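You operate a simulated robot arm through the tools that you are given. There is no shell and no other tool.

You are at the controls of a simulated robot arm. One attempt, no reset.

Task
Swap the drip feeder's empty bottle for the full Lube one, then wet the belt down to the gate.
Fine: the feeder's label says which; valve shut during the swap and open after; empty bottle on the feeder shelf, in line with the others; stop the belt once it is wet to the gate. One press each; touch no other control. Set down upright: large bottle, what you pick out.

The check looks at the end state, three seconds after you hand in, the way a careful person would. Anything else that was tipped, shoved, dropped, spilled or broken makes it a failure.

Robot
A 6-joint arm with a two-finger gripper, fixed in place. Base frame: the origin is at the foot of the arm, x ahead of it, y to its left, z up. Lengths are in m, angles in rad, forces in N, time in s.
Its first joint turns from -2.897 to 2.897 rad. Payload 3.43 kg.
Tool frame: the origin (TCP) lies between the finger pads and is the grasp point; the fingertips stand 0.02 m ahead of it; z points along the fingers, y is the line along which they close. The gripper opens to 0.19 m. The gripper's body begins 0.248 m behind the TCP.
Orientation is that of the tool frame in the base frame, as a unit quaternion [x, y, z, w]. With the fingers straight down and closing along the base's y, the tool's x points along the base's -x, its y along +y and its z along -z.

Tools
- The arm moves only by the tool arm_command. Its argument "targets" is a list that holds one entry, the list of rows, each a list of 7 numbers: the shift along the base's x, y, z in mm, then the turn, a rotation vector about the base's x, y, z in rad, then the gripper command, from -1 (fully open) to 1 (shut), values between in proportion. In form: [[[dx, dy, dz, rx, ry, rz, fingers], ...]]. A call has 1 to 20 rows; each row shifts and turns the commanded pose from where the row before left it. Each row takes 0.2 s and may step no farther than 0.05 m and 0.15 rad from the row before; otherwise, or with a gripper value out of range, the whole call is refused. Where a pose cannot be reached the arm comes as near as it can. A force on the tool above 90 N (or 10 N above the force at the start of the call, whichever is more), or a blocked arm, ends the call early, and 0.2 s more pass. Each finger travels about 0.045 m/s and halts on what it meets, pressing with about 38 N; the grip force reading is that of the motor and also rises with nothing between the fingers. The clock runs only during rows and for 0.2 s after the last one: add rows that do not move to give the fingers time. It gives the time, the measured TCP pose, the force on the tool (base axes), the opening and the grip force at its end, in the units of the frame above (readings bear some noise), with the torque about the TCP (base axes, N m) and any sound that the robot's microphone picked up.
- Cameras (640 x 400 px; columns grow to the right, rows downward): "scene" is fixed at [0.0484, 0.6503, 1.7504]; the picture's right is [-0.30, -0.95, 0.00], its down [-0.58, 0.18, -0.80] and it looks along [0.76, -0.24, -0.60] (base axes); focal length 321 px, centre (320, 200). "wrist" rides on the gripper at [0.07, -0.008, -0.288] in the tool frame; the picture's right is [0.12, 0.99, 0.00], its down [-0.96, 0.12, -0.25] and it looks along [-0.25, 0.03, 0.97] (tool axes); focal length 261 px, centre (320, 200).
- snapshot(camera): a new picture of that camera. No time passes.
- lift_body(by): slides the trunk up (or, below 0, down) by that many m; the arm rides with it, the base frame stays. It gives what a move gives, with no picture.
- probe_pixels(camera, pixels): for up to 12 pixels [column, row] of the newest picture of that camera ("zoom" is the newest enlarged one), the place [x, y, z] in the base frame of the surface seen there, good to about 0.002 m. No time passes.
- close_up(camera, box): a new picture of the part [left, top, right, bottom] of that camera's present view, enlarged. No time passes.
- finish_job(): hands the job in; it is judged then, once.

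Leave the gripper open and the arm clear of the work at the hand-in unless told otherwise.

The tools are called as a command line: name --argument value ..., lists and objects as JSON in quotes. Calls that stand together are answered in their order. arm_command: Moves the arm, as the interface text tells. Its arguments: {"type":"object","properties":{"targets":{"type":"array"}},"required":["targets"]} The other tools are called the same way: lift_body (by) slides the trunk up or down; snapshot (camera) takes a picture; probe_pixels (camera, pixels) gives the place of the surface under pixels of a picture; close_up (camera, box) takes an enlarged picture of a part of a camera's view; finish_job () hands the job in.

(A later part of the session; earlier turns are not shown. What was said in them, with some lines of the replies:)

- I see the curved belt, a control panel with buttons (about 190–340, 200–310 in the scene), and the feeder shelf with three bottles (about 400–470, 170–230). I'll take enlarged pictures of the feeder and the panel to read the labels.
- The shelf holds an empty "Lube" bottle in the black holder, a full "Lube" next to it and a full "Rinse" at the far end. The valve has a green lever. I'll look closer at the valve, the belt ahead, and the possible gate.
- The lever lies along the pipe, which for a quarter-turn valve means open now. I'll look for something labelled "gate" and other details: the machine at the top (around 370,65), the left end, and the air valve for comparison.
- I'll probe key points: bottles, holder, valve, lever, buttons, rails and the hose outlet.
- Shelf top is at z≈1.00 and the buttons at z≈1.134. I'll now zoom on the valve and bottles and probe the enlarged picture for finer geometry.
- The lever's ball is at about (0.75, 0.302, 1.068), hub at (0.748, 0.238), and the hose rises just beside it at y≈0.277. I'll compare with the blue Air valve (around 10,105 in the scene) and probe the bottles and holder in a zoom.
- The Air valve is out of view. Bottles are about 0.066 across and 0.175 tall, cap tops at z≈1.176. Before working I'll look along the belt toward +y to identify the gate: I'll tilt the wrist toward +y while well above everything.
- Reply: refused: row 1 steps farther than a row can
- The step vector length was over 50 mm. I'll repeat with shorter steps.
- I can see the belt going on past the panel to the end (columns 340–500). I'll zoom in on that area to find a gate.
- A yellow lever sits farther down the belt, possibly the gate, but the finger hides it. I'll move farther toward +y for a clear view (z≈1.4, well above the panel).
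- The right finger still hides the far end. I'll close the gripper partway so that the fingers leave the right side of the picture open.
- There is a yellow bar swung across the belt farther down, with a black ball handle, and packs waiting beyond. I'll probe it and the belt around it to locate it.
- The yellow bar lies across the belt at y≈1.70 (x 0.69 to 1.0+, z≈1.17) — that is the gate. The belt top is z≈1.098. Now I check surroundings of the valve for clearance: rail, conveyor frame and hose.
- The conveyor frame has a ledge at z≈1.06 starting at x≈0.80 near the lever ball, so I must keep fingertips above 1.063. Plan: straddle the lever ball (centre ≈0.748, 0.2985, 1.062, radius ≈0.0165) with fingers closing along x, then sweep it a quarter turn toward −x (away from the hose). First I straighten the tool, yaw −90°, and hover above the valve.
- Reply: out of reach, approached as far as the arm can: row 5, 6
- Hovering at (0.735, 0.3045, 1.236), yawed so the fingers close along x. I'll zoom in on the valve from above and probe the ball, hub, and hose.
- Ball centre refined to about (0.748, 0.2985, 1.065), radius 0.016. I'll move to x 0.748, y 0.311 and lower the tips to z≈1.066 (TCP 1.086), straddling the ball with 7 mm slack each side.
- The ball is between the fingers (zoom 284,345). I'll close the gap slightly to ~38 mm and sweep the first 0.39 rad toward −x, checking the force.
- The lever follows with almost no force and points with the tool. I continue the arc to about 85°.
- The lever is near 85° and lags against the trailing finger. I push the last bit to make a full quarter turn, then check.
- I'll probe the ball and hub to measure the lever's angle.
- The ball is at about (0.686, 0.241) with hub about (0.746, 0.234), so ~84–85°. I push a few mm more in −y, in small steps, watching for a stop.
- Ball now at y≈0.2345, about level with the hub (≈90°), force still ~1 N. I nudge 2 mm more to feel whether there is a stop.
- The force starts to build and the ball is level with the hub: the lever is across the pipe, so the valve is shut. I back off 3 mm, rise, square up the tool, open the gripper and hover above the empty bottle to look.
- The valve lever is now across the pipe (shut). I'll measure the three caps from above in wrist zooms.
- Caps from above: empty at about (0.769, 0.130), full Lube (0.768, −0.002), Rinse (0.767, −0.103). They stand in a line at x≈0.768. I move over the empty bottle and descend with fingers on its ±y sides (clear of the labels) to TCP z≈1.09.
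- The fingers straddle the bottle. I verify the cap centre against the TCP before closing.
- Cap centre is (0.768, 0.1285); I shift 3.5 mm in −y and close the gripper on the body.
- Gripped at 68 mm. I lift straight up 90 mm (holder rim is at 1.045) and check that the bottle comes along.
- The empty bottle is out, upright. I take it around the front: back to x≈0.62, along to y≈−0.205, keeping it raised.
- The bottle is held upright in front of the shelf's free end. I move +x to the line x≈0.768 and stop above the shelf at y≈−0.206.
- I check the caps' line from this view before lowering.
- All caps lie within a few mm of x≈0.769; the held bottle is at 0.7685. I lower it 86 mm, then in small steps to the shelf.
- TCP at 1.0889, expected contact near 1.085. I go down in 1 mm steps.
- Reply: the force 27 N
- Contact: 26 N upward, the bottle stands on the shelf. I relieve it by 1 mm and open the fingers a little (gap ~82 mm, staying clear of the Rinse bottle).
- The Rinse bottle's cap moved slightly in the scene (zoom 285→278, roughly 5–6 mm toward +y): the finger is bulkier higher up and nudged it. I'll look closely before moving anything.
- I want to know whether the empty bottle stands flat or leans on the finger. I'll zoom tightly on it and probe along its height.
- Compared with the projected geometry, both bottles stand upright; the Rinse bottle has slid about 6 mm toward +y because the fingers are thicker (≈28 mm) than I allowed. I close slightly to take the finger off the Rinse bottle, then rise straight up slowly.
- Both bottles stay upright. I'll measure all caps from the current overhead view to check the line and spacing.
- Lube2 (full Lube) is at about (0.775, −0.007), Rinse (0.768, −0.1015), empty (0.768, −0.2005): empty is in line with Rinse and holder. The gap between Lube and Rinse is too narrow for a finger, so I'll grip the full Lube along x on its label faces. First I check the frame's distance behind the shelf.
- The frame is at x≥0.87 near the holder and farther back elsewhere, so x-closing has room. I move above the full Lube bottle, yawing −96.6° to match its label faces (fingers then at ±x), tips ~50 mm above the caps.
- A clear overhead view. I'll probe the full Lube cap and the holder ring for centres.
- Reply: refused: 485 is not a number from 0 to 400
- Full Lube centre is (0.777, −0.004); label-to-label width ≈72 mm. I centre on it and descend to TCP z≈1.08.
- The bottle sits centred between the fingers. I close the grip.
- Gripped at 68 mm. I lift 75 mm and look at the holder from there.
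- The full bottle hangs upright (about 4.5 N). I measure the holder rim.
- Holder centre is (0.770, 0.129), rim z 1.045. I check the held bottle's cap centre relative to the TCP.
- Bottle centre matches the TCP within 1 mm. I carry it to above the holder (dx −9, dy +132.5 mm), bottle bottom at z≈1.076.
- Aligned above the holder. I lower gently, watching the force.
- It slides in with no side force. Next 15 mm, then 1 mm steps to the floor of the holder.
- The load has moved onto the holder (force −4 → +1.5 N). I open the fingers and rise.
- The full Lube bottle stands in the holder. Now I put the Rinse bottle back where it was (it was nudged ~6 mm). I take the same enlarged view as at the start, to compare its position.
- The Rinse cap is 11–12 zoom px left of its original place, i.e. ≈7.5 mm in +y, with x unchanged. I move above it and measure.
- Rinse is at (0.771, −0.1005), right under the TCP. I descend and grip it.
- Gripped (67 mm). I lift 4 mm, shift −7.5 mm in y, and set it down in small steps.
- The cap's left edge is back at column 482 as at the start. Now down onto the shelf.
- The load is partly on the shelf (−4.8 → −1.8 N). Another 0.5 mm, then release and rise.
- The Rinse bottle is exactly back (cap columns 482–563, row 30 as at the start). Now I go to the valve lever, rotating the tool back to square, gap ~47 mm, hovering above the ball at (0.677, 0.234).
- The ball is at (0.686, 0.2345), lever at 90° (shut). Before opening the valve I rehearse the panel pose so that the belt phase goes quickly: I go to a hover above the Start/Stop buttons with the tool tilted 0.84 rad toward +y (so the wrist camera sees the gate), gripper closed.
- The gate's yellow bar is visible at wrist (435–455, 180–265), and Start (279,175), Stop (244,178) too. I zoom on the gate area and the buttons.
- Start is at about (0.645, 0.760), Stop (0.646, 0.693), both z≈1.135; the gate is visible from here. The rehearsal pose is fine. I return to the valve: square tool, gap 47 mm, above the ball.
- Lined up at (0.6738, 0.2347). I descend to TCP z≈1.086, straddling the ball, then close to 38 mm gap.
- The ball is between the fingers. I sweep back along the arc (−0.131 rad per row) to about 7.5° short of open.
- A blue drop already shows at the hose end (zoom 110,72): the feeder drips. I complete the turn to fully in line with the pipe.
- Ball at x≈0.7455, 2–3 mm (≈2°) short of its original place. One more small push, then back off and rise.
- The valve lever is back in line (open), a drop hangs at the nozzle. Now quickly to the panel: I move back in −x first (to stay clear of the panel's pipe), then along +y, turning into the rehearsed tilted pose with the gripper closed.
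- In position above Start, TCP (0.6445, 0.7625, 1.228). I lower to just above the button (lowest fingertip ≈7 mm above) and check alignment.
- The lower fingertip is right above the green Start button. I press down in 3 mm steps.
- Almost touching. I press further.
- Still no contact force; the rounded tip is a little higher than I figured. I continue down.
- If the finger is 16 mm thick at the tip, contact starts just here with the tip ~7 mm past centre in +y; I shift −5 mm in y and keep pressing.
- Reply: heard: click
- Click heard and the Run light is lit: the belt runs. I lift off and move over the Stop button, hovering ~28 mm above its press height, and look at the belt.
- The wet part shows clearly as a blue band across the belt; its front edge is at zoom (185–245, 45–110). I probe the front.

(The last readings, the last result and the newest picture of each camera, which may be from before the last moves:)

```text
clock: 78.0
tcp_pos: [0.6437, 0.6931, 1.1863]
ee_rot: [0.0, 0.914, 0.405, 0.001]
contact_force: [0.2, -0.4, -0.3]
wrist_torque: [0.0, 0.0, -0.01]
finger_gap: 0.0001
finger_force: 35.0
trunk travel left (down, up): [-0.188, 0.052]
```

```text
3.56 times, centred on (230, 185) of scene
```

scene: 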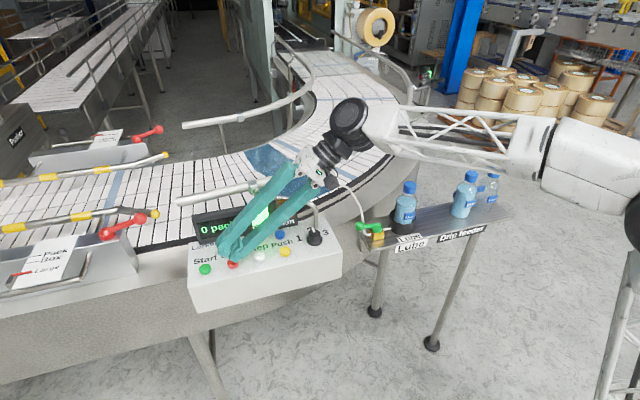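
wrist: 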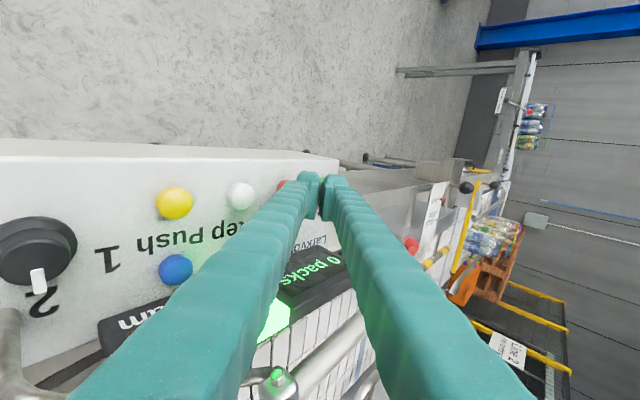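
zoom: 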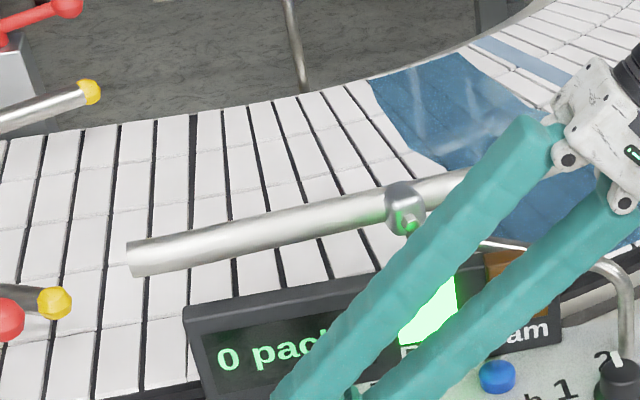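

At clock 78.0 the front is at y≈0.60 on the belt's far side. I let one row pass and measure again for the speed.

arm_command --targets '[[[0, 0, 0, 0, 0, 0, 1]]]'

close_up --camera "scene" --box '[140, 130, 320, 240]'

```text
clock: 78.4
tcp_pos: [0.644, 0.6925, 1.1855]
ee_rot: [-0.001, 0.913, 0.407, 0.002]
contact_force: [0.1, 0.7, -0.3]
wrist_torque: [0.0, 0.0, 0.01]
finger_gap: 0.0003
finger_force: 34.3
trunk travel left (down, up): [-0.188, 0.052]
```

```text
3.56 times, centred on (230, 185) of scene
```

zoom: 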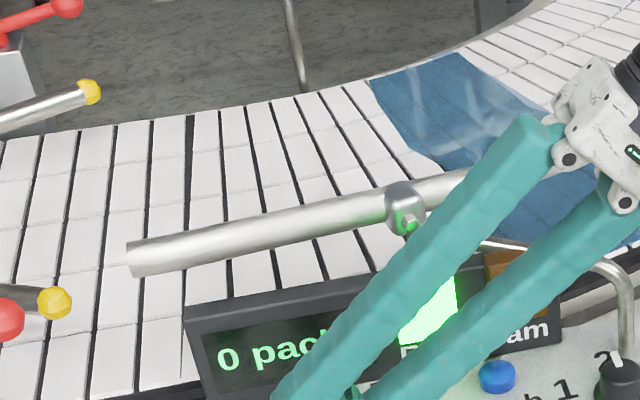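

The slats moved; the wet overlay hasn't grown visibly in 0.4 s—it may grow in sections. I let another row pass.

arm_command --targets '[[[0, 0, 0, 0, 0, 0, 1]]]'

close_up --camera "scene" --box '[140, 130, 320, 240]'

close_up --camera "wrist" --box '[380, 150, 520, 290]'

```text
clock: 78.8
tcp_pos: [0.6439, 0.6915, 1.1854]
ee_rot: [0.0, 0.914, 0.407, 0.002]
contact_force: [0.3, 0.3, 0.0]
wrist_torque: [-0.01, -0.01, 0.0]
finger_gap: 0.0
finger_force: 34.1
trunk travel left (down, up): [-0.188, 0.052]
```

```text
3.56 times, centred on (230, 185) of scene
```

zoom: 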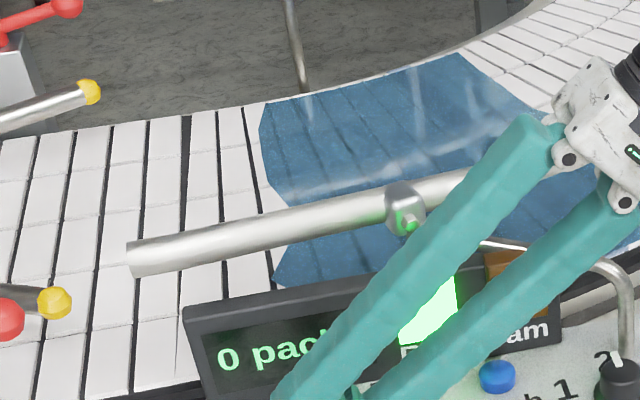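

```text
2.86 times, centred on (450, 220) of wrist
```

zoom: 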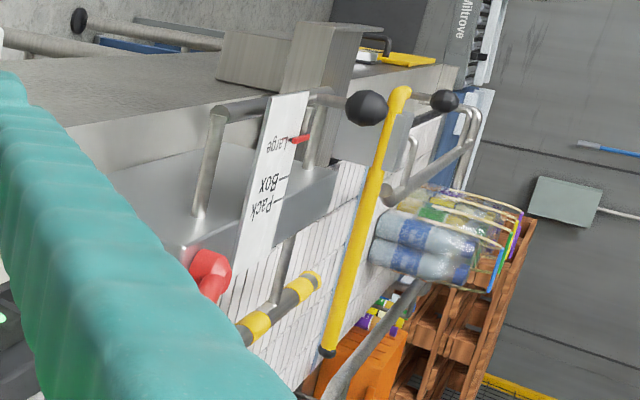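

The wet front jumped ahead in a section: now at zoom (262–275, 105–285). I probe it.

close_up --camera "scene" --box '[140, 130, 320, 240]'

probe_pixels --camera "zoom" --pixels '[[262, 130], [268, 180], [280, 262], [255, 130], [262, 180], [272, 265], [375, 90], [110, 165]]'

```text
3.56 times, centred on (230, 185) of scene
```

zoom: 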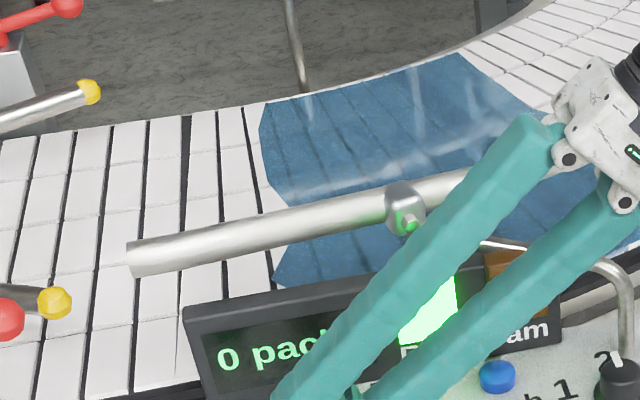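

```text
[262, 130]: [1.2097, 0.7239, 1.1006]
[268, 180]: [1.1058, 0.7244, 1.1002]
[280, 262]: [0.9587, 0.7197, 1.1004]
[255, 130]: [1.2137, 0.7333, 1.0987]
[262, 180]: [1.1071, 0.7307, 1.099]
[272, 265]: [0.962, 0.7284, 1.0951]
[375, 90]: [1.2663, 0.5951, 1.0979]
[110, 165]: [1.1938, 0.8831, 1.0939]
```

At 78.8 the front is at y≈0.727. I step on, one row at a time.

arm_command --targets '[[[0, 0, 0, 0, 0, 0, 1]]]'

close_up --camera "scene" --box '[80, 130, 260, 240]'

```text
clock: 79.2
tcp_pos: [0.644, 0.6925, 1.1848]
ee_rot: [0.001, 0.914, 0.407, 0.002]
contact_force: [0.3, 0.4, 0.6]
wrist_torque: [0.01, 0.01, 0.01]
finger_gap: 0.0002
finger_force: 34.0
trunk travel left (down, up): [-0.188, 0.052]
```

```text
3.56 times, centred on (170, 185) of scene
```

zoom: 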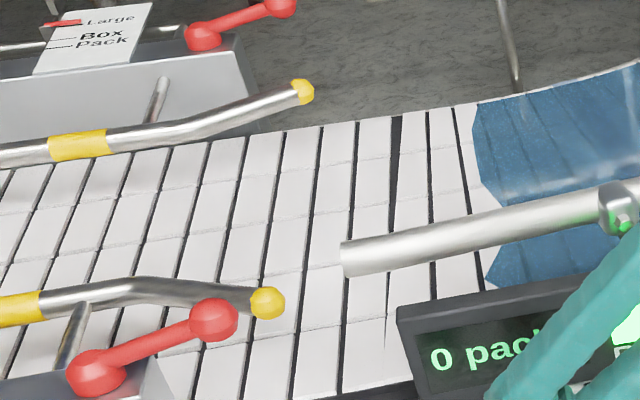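

Unchanged at 79.2 (front still y≈0.73). Another row.

arm_command --targets '[[[0, 0, 0, 0, 0, 0, 1]]]'

close_up --camera "scene" --box '[80, 130, 260, 240]'

```text
clock: 79.6
tcp_pos: [0.6434, 0.6928, 1.1864]
ee_rot: [-0.001, 0.913, 0.407, 0.002]
contact_force: [1.1, 0.1, 0.4]
wrist_torque: [-0.02, 0.01, 0.0]
finger_gap: 0.0001
finger_force: 34.5
trunk travel left (down, up): [-0.188, 0.052]
```

```text
3.56 times, centred on (170, 185) of scene
```

zoom: 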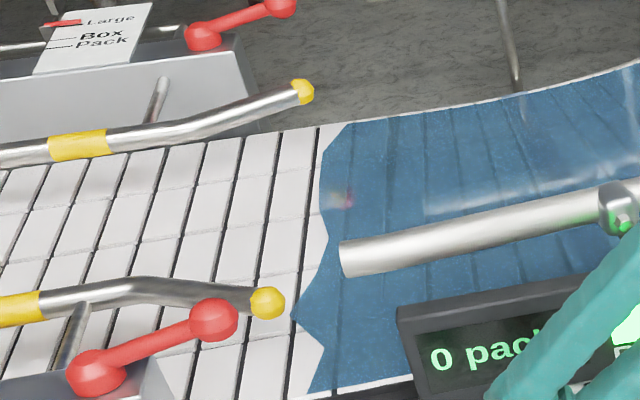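

probe_pixels --camera "zoom" --pixels '[[325, 170], [326, 240], [312, 340], [318, 170], [318, 250], [295, 310], [478, 130], [345, 200]]'

```text
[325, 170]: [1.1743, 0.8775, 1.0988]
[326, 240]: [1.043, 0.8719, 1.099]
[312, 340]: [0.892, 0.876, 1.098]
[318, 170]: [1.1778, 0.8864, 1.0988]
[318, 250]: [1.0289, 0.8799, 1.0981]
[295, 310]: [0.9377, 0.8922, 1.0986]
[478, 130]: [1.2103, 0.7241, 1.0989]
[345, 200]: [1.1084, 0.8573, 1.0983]
```

At 79.6 the front is at y≈0.88. Sections are ≈0.16 m each and come about every 0.8 s, i.e. ~0.2 m/s; the gate (y=1.70) should be 5 sections away. No time passes while I look at the wrist view near the gate.

close_up --camera "wrist" --box '[380, 170, 500, 290]'

probe_pixels --camera "zoom" --pixels '[[300, 200], [330, 180], [345, 160], [290, 270], [270, 300], [320, 240]]'

```text
3.33 times, centred on (440, 230) of wrist
```

zoom: 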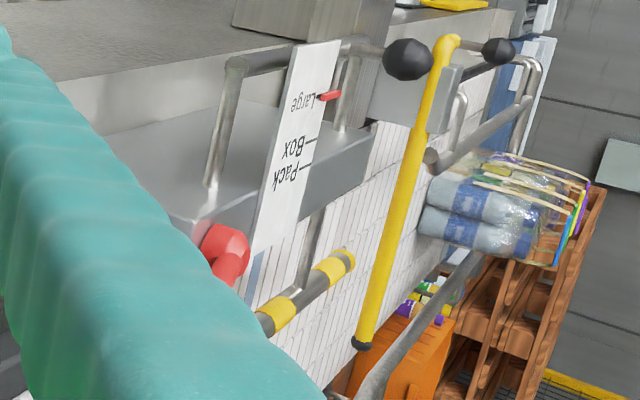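

```text
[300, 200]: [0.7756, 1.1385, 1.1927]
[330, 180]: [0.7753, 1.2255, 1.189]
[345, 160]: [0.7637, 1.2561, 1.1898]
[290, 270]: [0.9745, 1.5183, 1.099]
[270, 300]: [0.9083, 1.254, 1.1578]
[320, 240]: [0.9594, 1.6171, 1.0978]
```

probe_pixels --camera "zoom" --pixels '[[255, 265], [252, 280], [262, 255], [300, 230], [380, 160], [400, 110], [370, 230], [345, 280], [330, 330]]'

```text
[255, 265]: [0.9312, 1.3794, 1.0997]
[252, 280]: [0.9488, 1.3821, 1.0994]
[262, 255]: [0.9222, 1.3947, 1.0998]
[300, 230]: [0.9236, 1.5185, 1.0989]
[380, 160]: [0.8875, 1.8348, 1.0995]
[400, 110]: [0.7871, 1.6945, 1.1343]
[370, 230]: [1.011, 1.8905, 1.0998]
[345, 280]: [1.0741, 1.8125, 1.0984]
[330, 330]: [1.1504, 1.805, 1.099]
```

A blue marker slat is at y≈1.385 at clock 79.6; it started at ≈0.91, so the belt has moved ≈0.475 m, which matches the wet front. I let 0.8 s pass and measure the marker again for an exact speed.

arm_command --targets '[[[0, 0, 0, 0, 0, 0, 1], [0, 0, 0, 0, 0, 0, 1], [0, 0, 0, 0, 0, 0, 1]]]'

close_up --camera "wrist" --box '[380, 170, 500, 290]'

probe_pixels --camera "zoom" --pixels '[[300, 230], [310, 210], [320, 210], [330, 200], [340, 200], [305, 250], [315, 250], [325, 240]]'

close_up --camera "scene" --box '[0, 130, 180, 240]'

```text
clock: 80.4
tcp_pos: [0.6442, 0.6928, 1.1869]
ee_rot: [0.001, 0.914, 0.407, 0.001]
contact_force: [0.5, 0.4, -0.9]
wrist_torque: [-0.03, 0.03, 0.01]
finger_gap: 0.0
finger_force: 35.1
trunk travel left (down, up): [-0.188, 0.052]
```

```text
3.33 times, centred on (440, 230) of wrist
```

zoom: 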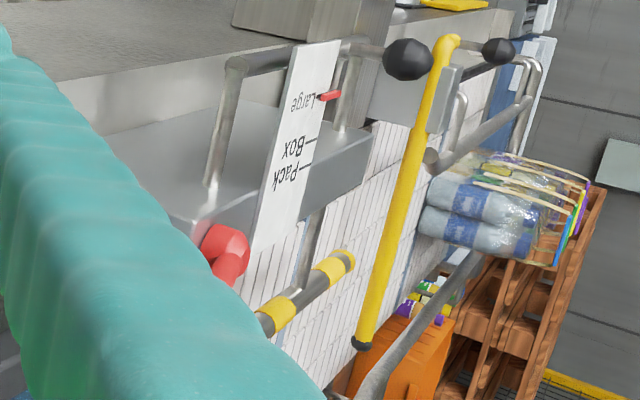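

```text
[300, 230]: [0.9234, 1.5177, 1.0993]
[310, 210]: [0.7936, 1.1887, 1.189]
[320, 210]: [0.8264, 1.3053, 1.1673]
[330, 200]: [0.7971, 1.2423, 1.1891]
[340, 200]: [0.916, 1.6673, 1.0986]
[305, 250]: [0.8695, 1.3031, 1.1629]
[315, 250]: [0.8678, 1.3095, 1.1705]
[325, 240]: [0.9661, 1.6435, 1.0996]
```

```text
3.56 times, centred on (90, 185) of scene
```

zoom: 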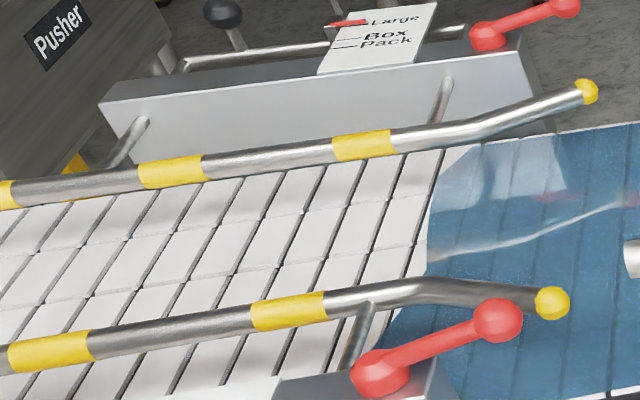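

close_up --camera "scene" --box '[0, 130, 180, 240]'

probe_pixels --camera "zoom" --pixels '[[440, 180], [430, 230], [432, 265], [425, 200], [420, 260], [400, 330], [390, 340]]'

close_up --camera "wrist" --box '[415, 225, 463, 261]'

probe_pixels --camera "zoom" --pixels '[[160, 150], [170, 120], [150, 180], [180, 120], [190, 120], [140, 200], [200, 120], [130, 150]]'

```text
3.56 times, centred on (90, 185) of scene
```

zoom: 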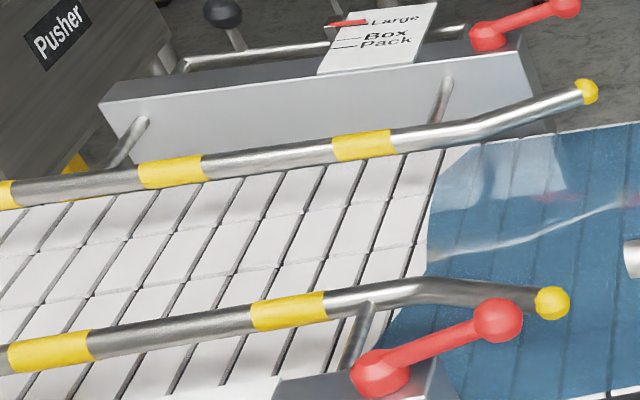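

```text
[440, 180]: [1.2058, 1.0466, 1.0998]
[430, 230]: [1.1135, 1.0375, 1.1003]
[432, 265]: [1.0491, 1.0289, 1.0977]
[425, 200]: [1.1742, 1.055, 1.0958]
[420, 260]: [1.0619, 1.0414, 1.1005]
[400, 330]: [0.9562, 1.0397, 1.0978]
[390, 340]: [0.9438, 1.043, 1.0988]
```

```text
11.11 times, centred on (439, 243) of wrist
```

zoom: 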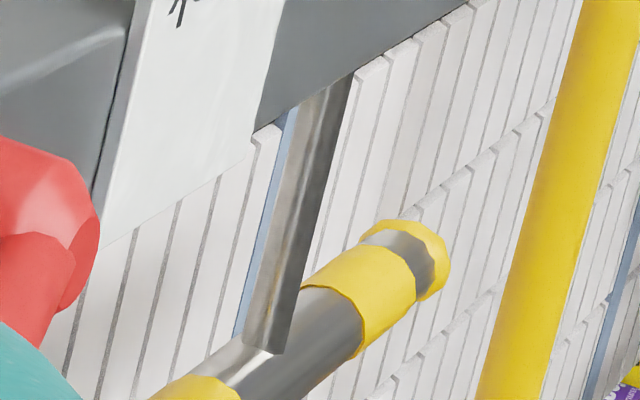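

```text
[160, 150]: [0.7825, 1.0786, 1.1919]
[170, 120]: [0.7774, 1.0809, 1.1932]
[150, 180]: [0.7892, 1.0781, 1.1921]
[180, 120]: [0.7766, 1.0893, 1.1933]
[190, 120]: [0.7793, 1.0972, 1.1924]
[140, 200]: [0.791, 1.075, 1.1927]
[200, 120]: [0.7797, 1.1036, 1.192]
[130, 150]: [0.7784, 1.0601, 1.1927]
```

probe_pixels --camera "zoom" --pixels '[[262, 235], [246, 300], [284, 140], [240, 250], [230, 250], [205, 250], [270, 200], [620, 290], [612, 310]]'

```text
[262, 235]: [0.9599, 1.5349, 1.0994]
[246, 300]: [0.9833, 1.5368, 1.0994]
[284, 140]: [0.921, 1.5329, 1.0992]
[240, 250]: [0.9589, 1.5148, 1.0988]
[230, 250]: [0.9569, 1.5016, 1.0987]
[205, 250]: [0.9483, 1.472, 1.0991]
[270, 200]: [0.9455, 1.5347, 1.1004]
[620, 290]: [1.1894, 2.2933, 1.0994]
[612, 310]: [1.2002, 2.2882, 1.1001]
```

The marker gives v≈0.194 m/s, and the wet front ≈ y 0.416 + travel; sections show once the front passes their end. The front should reach the gate around clock 83.7. I use the wait to lower to ~10 mm above the press height.

arm_command --targets '[[[0, 0, -9, 0, 0, 0, 1], [0, 0, -9, 0, 0, 0, 1], [0, 0, 0, 0, 0, 0, 1]]]'

close_up --camera "wrist" --box '[400, 170, 500, 270]'

close_up --camera "scene" --box '[0, 130, 180, 240]'

probe_pixels --camera "zoom" --pixels '[[265, 220], [265, 260], [255, 220], [250, 260], [240, 280], [275, 240], [230, 300], [260, 195]]'

```text
clock: 81.2
tcp_pos: [0.6449, 0.6924, 1.1686]
ee_rot: [0.0, 0.914, 0.406, 0.002]
contact_force: [0.5, -0.4, 0.5]
wrist_torque: [-0.01, 0.03, 0.01]
finger_gap: 0.0
finger_force: 34.6
trunk travel left (down, up): [-0.188, 0.052]
```

```text
4.00 times, centred on (450, 220) of wrist
```

zoom: 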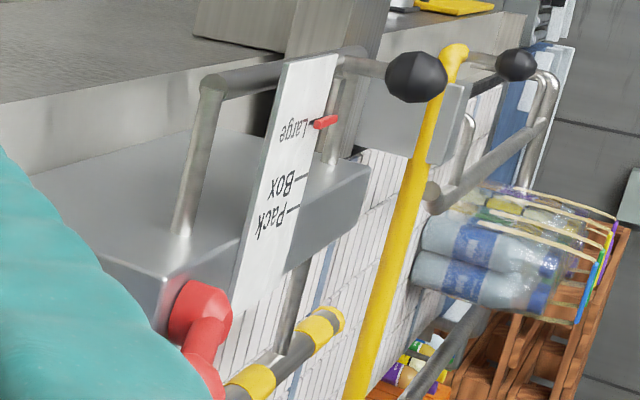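

```text
3.56 times, centred on (90, 185) of scene
```

zoom: 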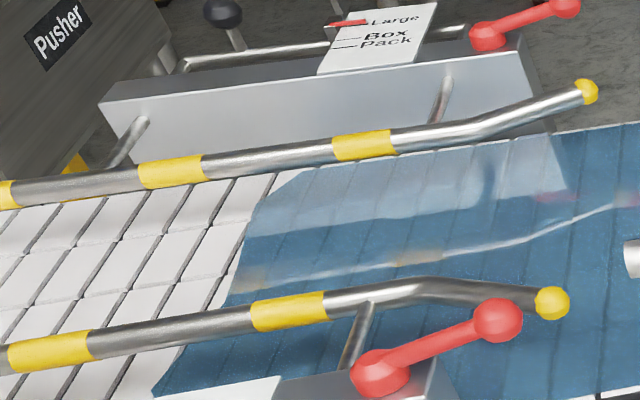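

```text
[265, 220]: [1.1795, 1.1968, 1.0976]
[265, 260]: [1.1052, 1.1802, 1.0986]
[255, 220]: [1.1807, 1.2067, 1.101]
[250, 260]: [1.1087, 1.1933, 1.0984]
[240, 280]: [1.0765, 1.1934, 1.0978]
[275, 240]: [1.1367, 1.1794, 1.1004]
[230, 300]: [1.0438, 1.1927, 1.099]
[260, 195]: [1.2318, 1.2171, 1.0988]
```

close_up --camera "wrist" --box '[430, 215, 478, 251]'

probe_pixels --camera "zoom" --pixels '[[20, 200], [40, 150], [30, 180], [50, 150], [20, 230], [60, 150], [70, 120], [30, 220]]'

```text
11.11 times, centred on (454, 233) of wrist
```

zoom: 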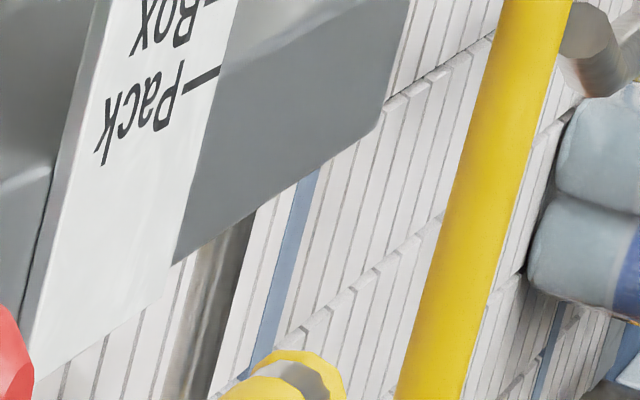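

```text
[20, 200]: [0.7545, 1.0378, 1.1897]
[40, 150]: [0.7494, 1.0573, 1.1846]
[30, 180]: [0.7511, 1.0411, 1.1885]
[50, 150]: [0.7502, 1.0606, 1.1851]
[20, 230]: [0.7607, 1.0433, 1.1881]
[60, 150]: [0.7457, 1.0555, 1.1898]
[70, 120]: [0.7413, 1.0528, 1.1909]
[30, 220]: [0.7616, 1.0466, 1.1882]
```

Now the marker slat is clear at zoom (285–310, 180–330). I probe it.

probe_pixels --camera "zoom" --pixels '[[292, 240], [300, 215], [282, 270], [270, 310], [284, 240], [302, 240], [390, 240], [430, 220], [455, 200], [370, 330]]'

```text
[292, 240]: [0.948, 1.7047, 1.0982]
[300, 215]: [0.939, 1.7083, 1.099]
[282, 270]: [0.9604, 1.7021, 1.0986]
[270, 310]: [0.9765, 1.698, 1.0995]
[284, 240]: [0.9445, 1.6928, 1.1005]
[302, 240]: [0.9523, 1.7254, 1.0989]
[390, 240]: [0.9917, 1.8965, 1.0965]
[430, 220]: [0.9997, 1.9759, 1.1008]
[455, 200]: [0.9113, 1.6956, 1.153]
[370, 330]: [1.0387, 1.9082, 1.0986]
```

Marker at y≈1.704 at 81.2, so v = 0.2 m/s. Sections end near 1.20 now, next ≈1.36, 1.52, then ≈1.68–1.70 at the gate (clock ≈83.6). I plan the Stop click for ≈83.7. I wait to 82.0.

arm_command --targets '[[[0, 0, 0, 0, 0, 0, 1], [0, 0, 0, 0, 0, 0, 1], [0, 0, 0, 0, 0, 0, 1]]]'

close_up --camera "wrist" --box '[400, 190, 480, 250]'

probe_pixels --camera "zoom" --pixels '[[250, 200], [200, 300], [240, 260], [300, 250], [150, 330], [330, 150], [280, 300], [350, 300]]'

close_up --camera "scene" --box '[0, 150, 120, 240]'

```text
clock: 82.0
tcp_pos: [0.644, 0.6925, 1.1687]
ee_rot: [0.0, 0.913, 0.407, 0.002]
contact_force: [-0.1, -0.3, -0.5]
wrist_torque: [0.02, -0.02, 0.02]
finger_gap: 0.0
finger_force: 34.6
trunk travel left (down, up): [-0.188, 0.052]
```

```text
6.67 times, centred on (440, 220) of wrist
```

zoom: 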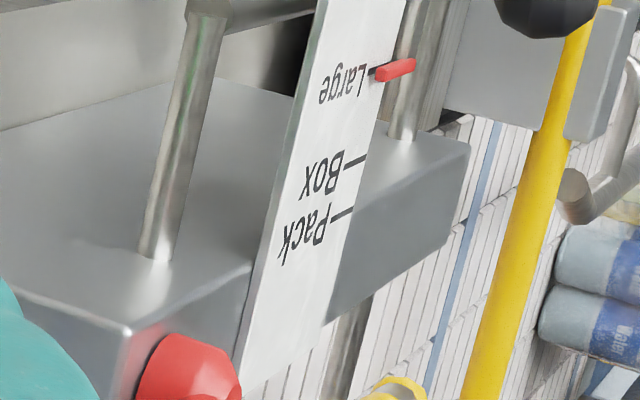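

```text
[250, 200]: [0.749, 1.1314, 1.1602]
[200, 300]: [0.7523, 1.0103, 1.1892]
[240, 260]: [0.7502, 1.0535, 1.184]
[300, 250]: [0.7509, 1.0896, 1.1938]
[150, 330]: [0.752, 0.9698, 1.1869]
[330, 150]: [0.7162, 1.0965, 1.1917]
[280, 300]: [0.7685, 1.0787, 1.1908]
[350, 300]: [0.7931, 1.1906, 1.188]
```

```text
4.44 times, centred on (60, 195) of scene
```

zoom: 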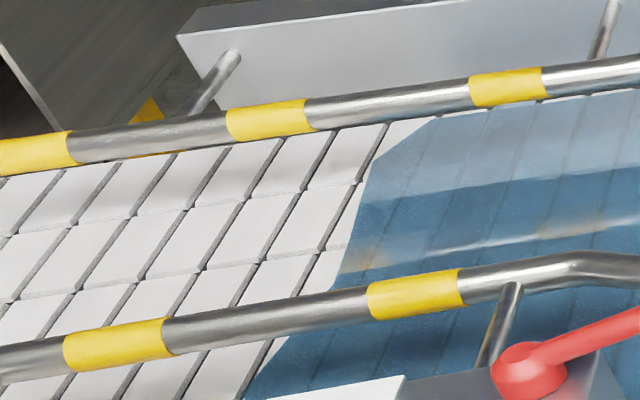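

At 82.0 the displayed front is still ≈1.20, so it is slightly slower than I modelled. I check the marker slat (zoom wrist strip at 470,240) and refine.

close_up --camera "wrist" --box '[400, 190, 480, 250]'

probe_pixels --camera "zoom" --pixels '[[466, 250], [483, 180], [450, 300], [430, 370], [495, 130], [478, 250], [458, 250]]'

close_up --camera "scene" --box '[0, 150, 120, 240]'

probe_pixels --camera "zoom" --pixels '[[375, 180], [350, 250], [335, 290], [365, 180], [340, 250], [300, 340], [285, 340], [275, 360]]'

```text
6.67 times, centred on (440, 220) of wrist
```

zoom: 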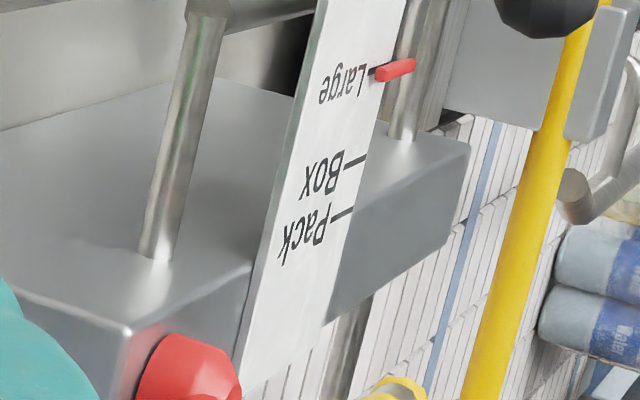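

```text
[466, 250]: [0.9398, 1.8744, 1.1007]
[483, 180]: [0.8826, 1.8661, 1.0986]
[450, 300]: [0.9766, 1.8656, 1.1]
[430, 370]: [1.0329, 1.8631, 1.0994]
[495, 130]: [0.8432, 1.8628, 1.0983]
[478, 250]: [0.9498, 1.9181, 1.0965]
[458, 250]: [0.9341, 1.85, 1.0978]
```

```text
4.44 times, centred on (60, 195) of scene
```

zoom: 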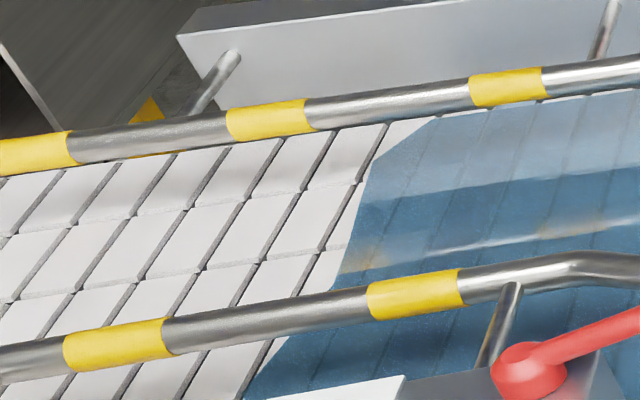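

```text
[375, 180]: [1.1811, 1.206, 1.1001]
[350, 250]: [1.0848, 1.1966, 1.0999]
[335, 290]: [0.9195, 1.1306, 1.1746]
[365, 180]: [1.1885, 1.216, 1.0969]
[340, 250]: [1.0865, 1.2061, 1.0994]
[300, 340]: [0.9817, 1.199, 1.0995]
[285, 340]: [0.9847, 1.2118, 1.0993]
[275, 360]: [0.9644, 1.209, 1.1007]
```

v = 0.2 m/s confirmed (marker at 1.866). With the observed display times the sections are 0.162 m, and the eighth ends exactly at the gate, at clock ≈83.63. I wait to 83.0 and check that the seventh section (≈1.54) shows.

arm_command --targets '[[[0, 0, 0, 0, 0, 0, 1], [0, 0, 0, 0, 0, 0, 1], [0, 0, 0, 0, 0, 0, 1], [0, 0, 0, 0, 0, 0, 1]]]'

close_up --camera "wrist" --box '[400, 190, 480, 250]'

snapshot --camera "scene"

```text
clock: 83.0
tcp_pos: [0.6434, 0.6917, 1.1675]
ee_rot: [0.0, 0.914, 0.406, 0.002]
contact_force: [-0.8, 0.3, 0.4]
wrist_torque: [-0.01, 0.05, 0.01]
finger_gap: 0.0
finger_force: 34.4
trunk travel left (down, up): [-0.188, 0.052]
```

```text
6.67 times, centred on (440, 220) of wrist
```

zoom: 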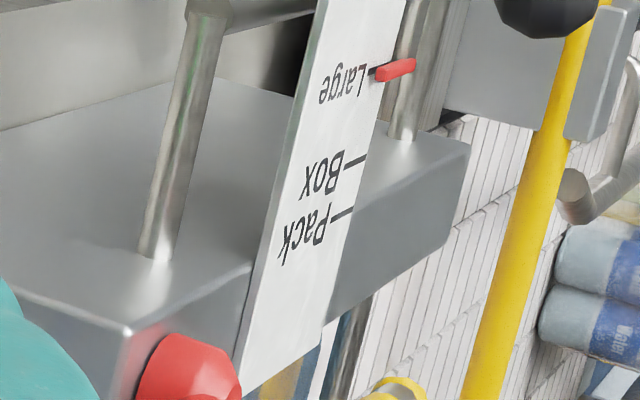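

```text
taken
```

scene: 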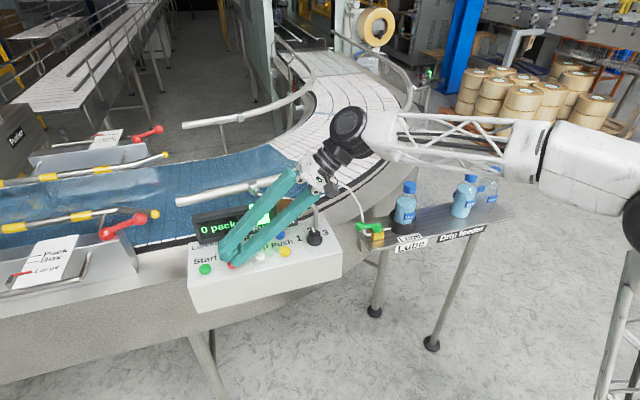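

close_up --camera "wrist" --box '[425, 225, 465, 255]'

probe_pixels --camera "zoom" --pixels '[[100, 330], [130, 300], [150, 250], [60, 370], [170, 330], [230, 250], [200, 150], [80, 300]]'

```text
13.33 times, centred on (445, 240) of wrist
```

zoom: 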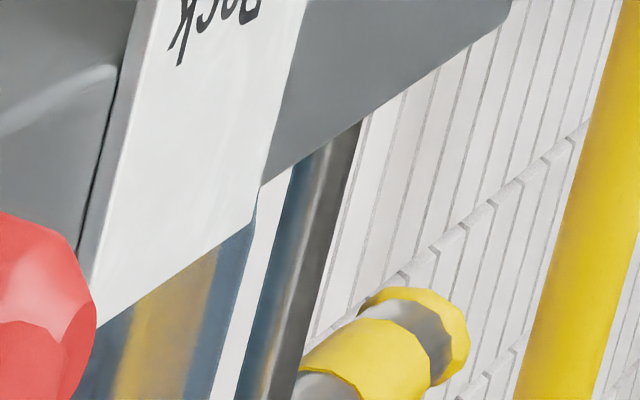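

```text
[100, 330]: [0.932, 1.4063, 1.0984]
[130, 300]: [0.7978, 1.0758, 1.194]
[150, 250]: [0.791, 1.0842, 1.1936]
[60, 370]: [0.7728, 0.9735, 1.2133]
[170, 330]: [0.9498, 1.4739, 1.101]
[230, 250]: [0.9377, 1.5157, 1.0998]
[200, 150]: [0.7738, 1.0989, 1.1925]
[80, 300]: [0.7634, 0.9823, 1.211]
```

The seventh section shows (front ≈1.53 at 83.0), as predicted. Now the Stop press, timed so the click falls at about 83.75–83.85, just after the front reaches the gate.

arm_command --targets '[[[0, 0, 0, 0, 0, 0, 1], [0, 0, -5, 0, 0, 0, 1], [0, 0, -2.5, 0, 0, 0, 1], [0, 0, -6, 0, 0, 0, 1], [0, 0, -4, 0, 0, 0, 1]]]'

snapshot --camera "wrist"

close_up --camera "scene" --box '[170, 190, 330, 290]'

```text
clock: 84.2
tcp_pos: [0.6448, 0.6919, 1.1538]
ee_rot: [0.001, 0.914, 0.407, 0.002]
contact_force: [1.7, 3.3, 14.7]
wrist_torque: [0.05, -0.13, 0.0]
finger_gap: 0.0001
finger_force: 34.7
trunk travel left (down, up): [-0.188, 0.052]
heard: click
```

```text
taken
```

wrist: 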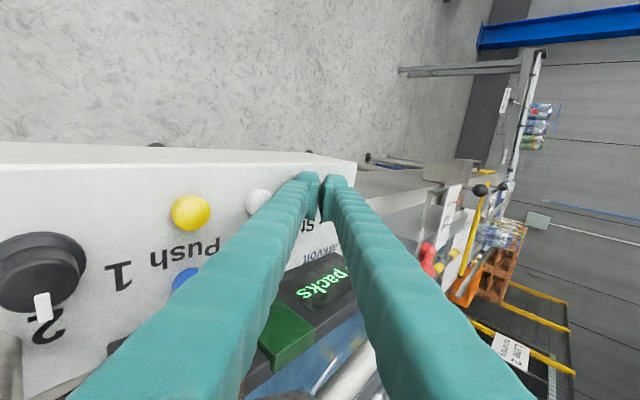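

```text
4.00 times, centred on (250, 240) of scene
```

zoom: 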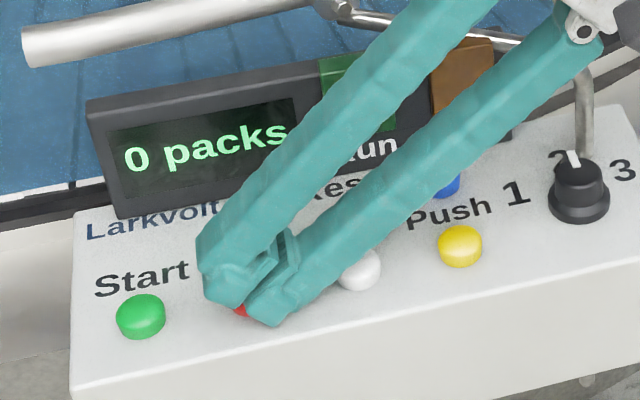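

Click heard and the Run light is off: the belt has stopped. I look at the wet front at the gate.

close_up --camera "wrist" --box '[420, 170, 500, 290]'

close_up --camera "wrist" --box '[440, 200, 488, 236]'

```text
3.33 times, centred on (460, 230) of wrist
```

zoom: 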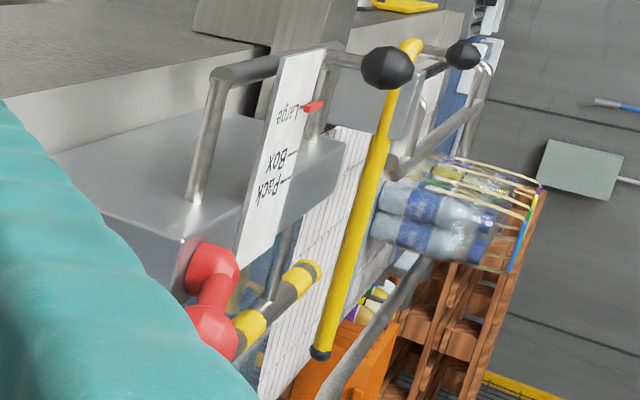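

```text
11.11 times, centred on (464, 218) of wrist
```

zoom: 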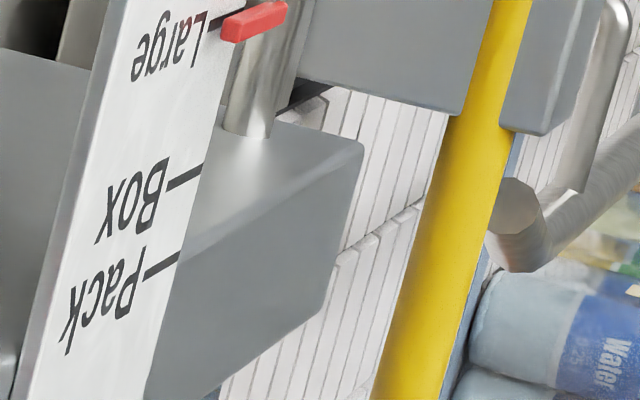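

The line of sight is oblique: belt seen just beside the bar is well beyond it. I lift off the Stop button and rise for a better view of the front.

arm_command --targets '[[[0, 0, 20, 0, 0, 0, 1], [0, 0, 40, 0, 0, 0, 1], [0, 0, 40, 0, 0, 0, 1], [0, 0, 30, 0, 0, 0, 1], [0, 0, 0, 0, 0, 0, 1]]]'

snapshot --camera "wrist"

close_up --camera "wrist" --box '[380, 170, 480, 270]'

snapshot --camera "scene"

```text
clock: 85.4
tcp_pos: [0.6441, 0.6935, 1.2805]
ee_rot: [-0.001, 0.914, 0.407, 0.001]
contact_force: [-0.3, -0.2, 0.4]
wrist_torque: [-0.01, -0.03, -0.01]
finger_gap: 0.0001
finger_force: 33.7
trunk travel left (down, up): [-0.188, 0.052]
```

```text
taken
```

wrist: 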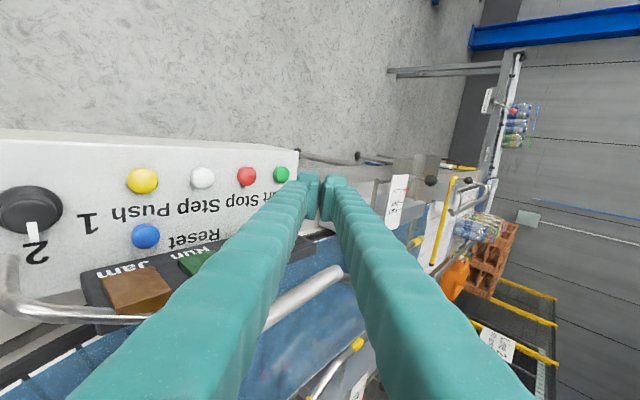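

```text
4.00 times, centred on (430, 220) of wrist
```

zoom: 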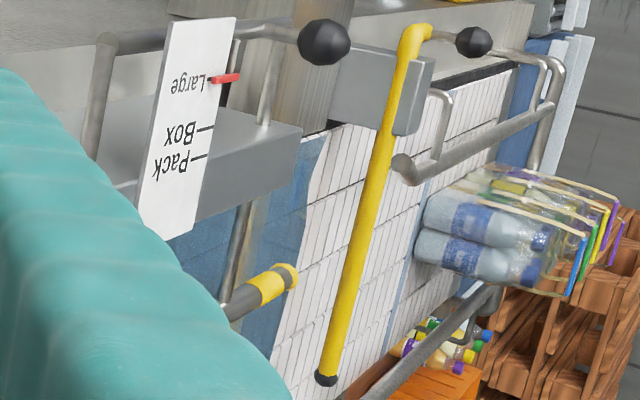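

```text
taken
```

scene: 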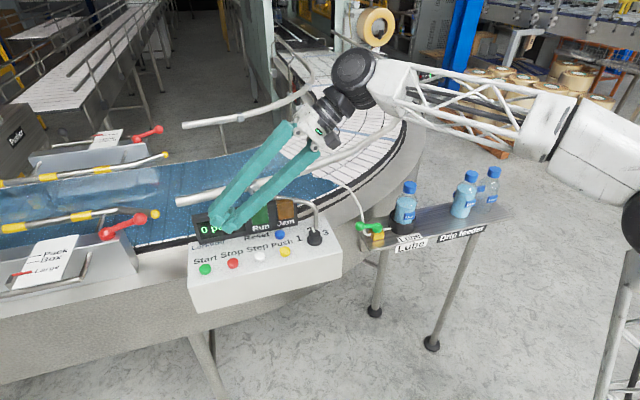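

The wet boundary is visible at zoom (275–320, 140–340). I probe it.

probe_pixels --camera "zoom" --pixels '[[312, 160], [325, 160], [298, 220], [308, 220], [285, 290], [268, 330], [280, 330], [335, 180], [352, 250], [402, 100], [300, 250]]'

```text
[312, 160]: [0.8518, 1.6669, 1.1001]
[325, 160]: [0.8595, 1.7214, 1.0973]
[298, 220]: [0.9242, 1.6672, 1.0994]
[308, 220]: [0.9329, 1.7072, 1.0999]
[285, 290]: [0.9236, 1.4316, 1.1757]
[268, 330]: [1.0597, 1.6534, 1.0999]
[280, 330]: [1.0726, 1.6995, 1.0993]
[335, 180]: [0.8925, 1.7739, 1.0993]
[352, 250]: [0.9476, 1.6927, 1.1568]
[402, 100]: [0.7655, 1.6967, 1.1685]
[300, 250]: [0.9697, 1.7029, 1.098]
```

The wet boundary lies at y≈1.68–1.69, right up to the gate bar (y≈1.70), dry beyond. Belt stopped. Now I retract the arm to a clear place, straighten it, and open the gripper.

arm_command --targets '[[[-12, -35, 3, -0.07, 0, 0, 1], [-12, -40, 3, -0.07, 0, 0, 1], [-12, -40, 3, -0.07, 0, 0, 1], [-12, -40, 3, -0.07, 0, 0, 1], [-12, -40, 3, -0.07, 0, 0, 1], [-12, -40, 3, -0.07, 0, 0, 1], [0, -45, 3, -0.07, 0, 0, 1], [0, -45, 3, -0.07, 0, 0, 1], [0, -45, 3, -0.07, 0, 0, 1], [0, -45, 3, -0.07, 0, 0, 1], [0, -45, 3, -0.07, 0, 0, 0.5], [0, -45, 3, -0.07, 0, 0, 0], [0, -45, 0, 0, 0, 0, -1], [0, -45, 0, 0, 0, 0, -1], [0, 0, 0, 0, 0, 0, -1], [0, 0, 0, 0, 0, 0, -1], [0, 0, 0, 0, 0, 0, -1], [0, 0, 0, 0, 0, 0, -1], [0, 0, 0, 0, 0, 0, -1]]]'

snapshot --camera "scene"

snapshot --camera "wrist"

close_up --camera "scene" --box '[340, 150, 530, 270]'

close_up --camera "scene" --box '[170, 180, 360, 300]'

```text
clock: 89.4
tcp_pos: [0.572, 0.0962, 1.3168]
ee_rot: [-0.001, 1.0, -0.002, 0.002]
contact_force: [0.8, 0.2, -0.6]
wrist_torque: [0.02, 0.02, 0.04]
finger_gap: 0.1756
finger_force: 0.0
trunk travel left (down, up): [-0.188, 0.052]
```

```text
taken
```

scene: 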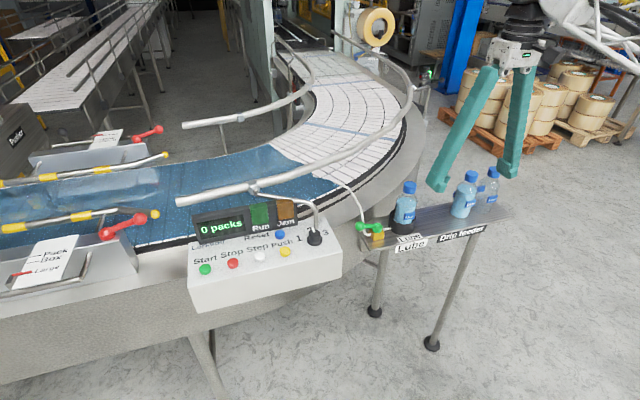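

```text
taken
```

wrist: 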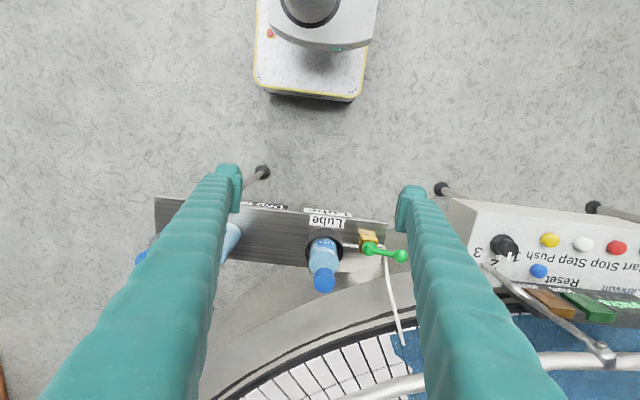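

```text
3.33 times, centred on (435, 210) of scene
```

zoom: 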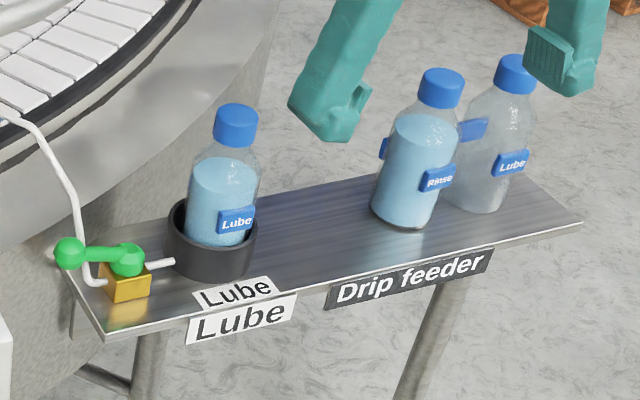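

```text
3.33 times, centred on (265, 240) of scene
```

zoom: 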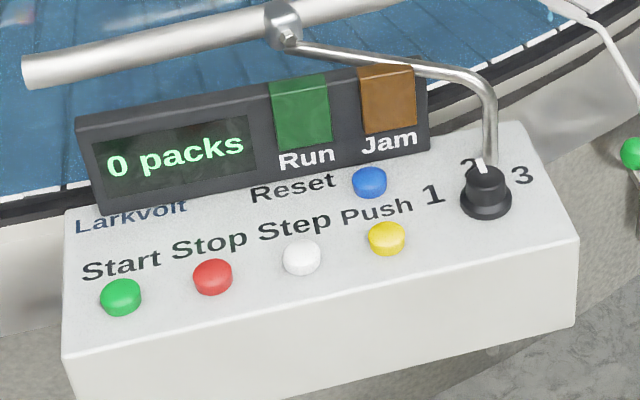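

Everything looks right: full Lube in the holder, valve lever in line with the pipe, Rinse and the empty bottle upright in one line, Run light off, belt wet from the nozzle to the gate. I finish opening the gripper and draw the arm a bit farther back.

arm_command --targets '[[[-25, -20, 10, 0, 0, 0, -1], [-25, -20, 10, 0, 0, 0, -1], [-20, -15, 0, 0, 0, 0, -1], [0, 0, 0, 0, 0, 0, -1], [0, 0, 0, 0, 0, 0, -1]]]'

snapshot --camera "scene"

close_up --camera "scene" --box '[0, 120, 200, 245]'

```text
clock: 90.6
tcp_pos: [0.5023, 0.0422, 1.3366]
ee_rot: [-0.001, 1.0, -0.003, 0.002]
contact_force: [0.4, -0.1, 0.0]
wrist_torque: [0.03, -0.04, 0.01]
finger_gap: 0.1902
finger_force: 0.1
trunk travel left (down, up): [-0.188, 0.052]
```

```text
taken
```

scene: 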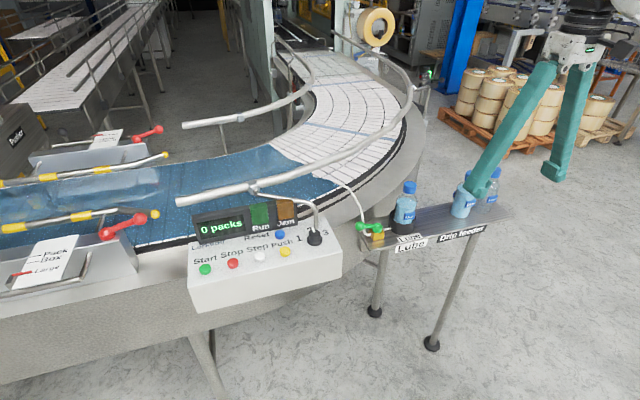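

```text
3.20 times, centred on (100, 182) of scene
```

zoom: 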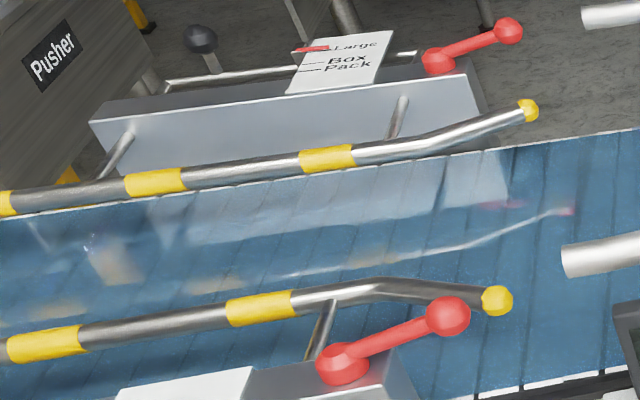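

The arm is clear (TCP 0.50, 0.04, 1.34), gripper fully open, belt stopped and wet to the gate, valve open, bottles upright. I hand in the job.

finish_job

```text
The job is handed in.
```

The full Lube bottle is in the drip feeder, and the belt is wet from the nozzle to the gate and stopped. The job is handed in.

- **Valve:** I shut it before the swap and opened it afterwards. The lever is back in line with the pipe.
- **Bottles:** The empty Lube bottle stands upright on the feeder shelf, in line with the Rinse bottle and the holder.
- **Belt:** I pressed Start once and Stop once, each with a click. The Run light is off, and I touched no other control. The wet edge measures about y = 1.68–1.69 m and the gate bar y = 1.70 m; past the bar the belt is dry. I took the yellow bar across the belt to be the gate, since nothing is labelled "gate".
- **Rinse bottle:** When I set the empty bottle down, a finger pushed the Rinse bottle about 7 mm sideways. I picked it up and put it back, and its cap now lines up with its position in the first picture. It stayed upright throughout.

The gripper is open and the arm is clear of the shelf and belt.
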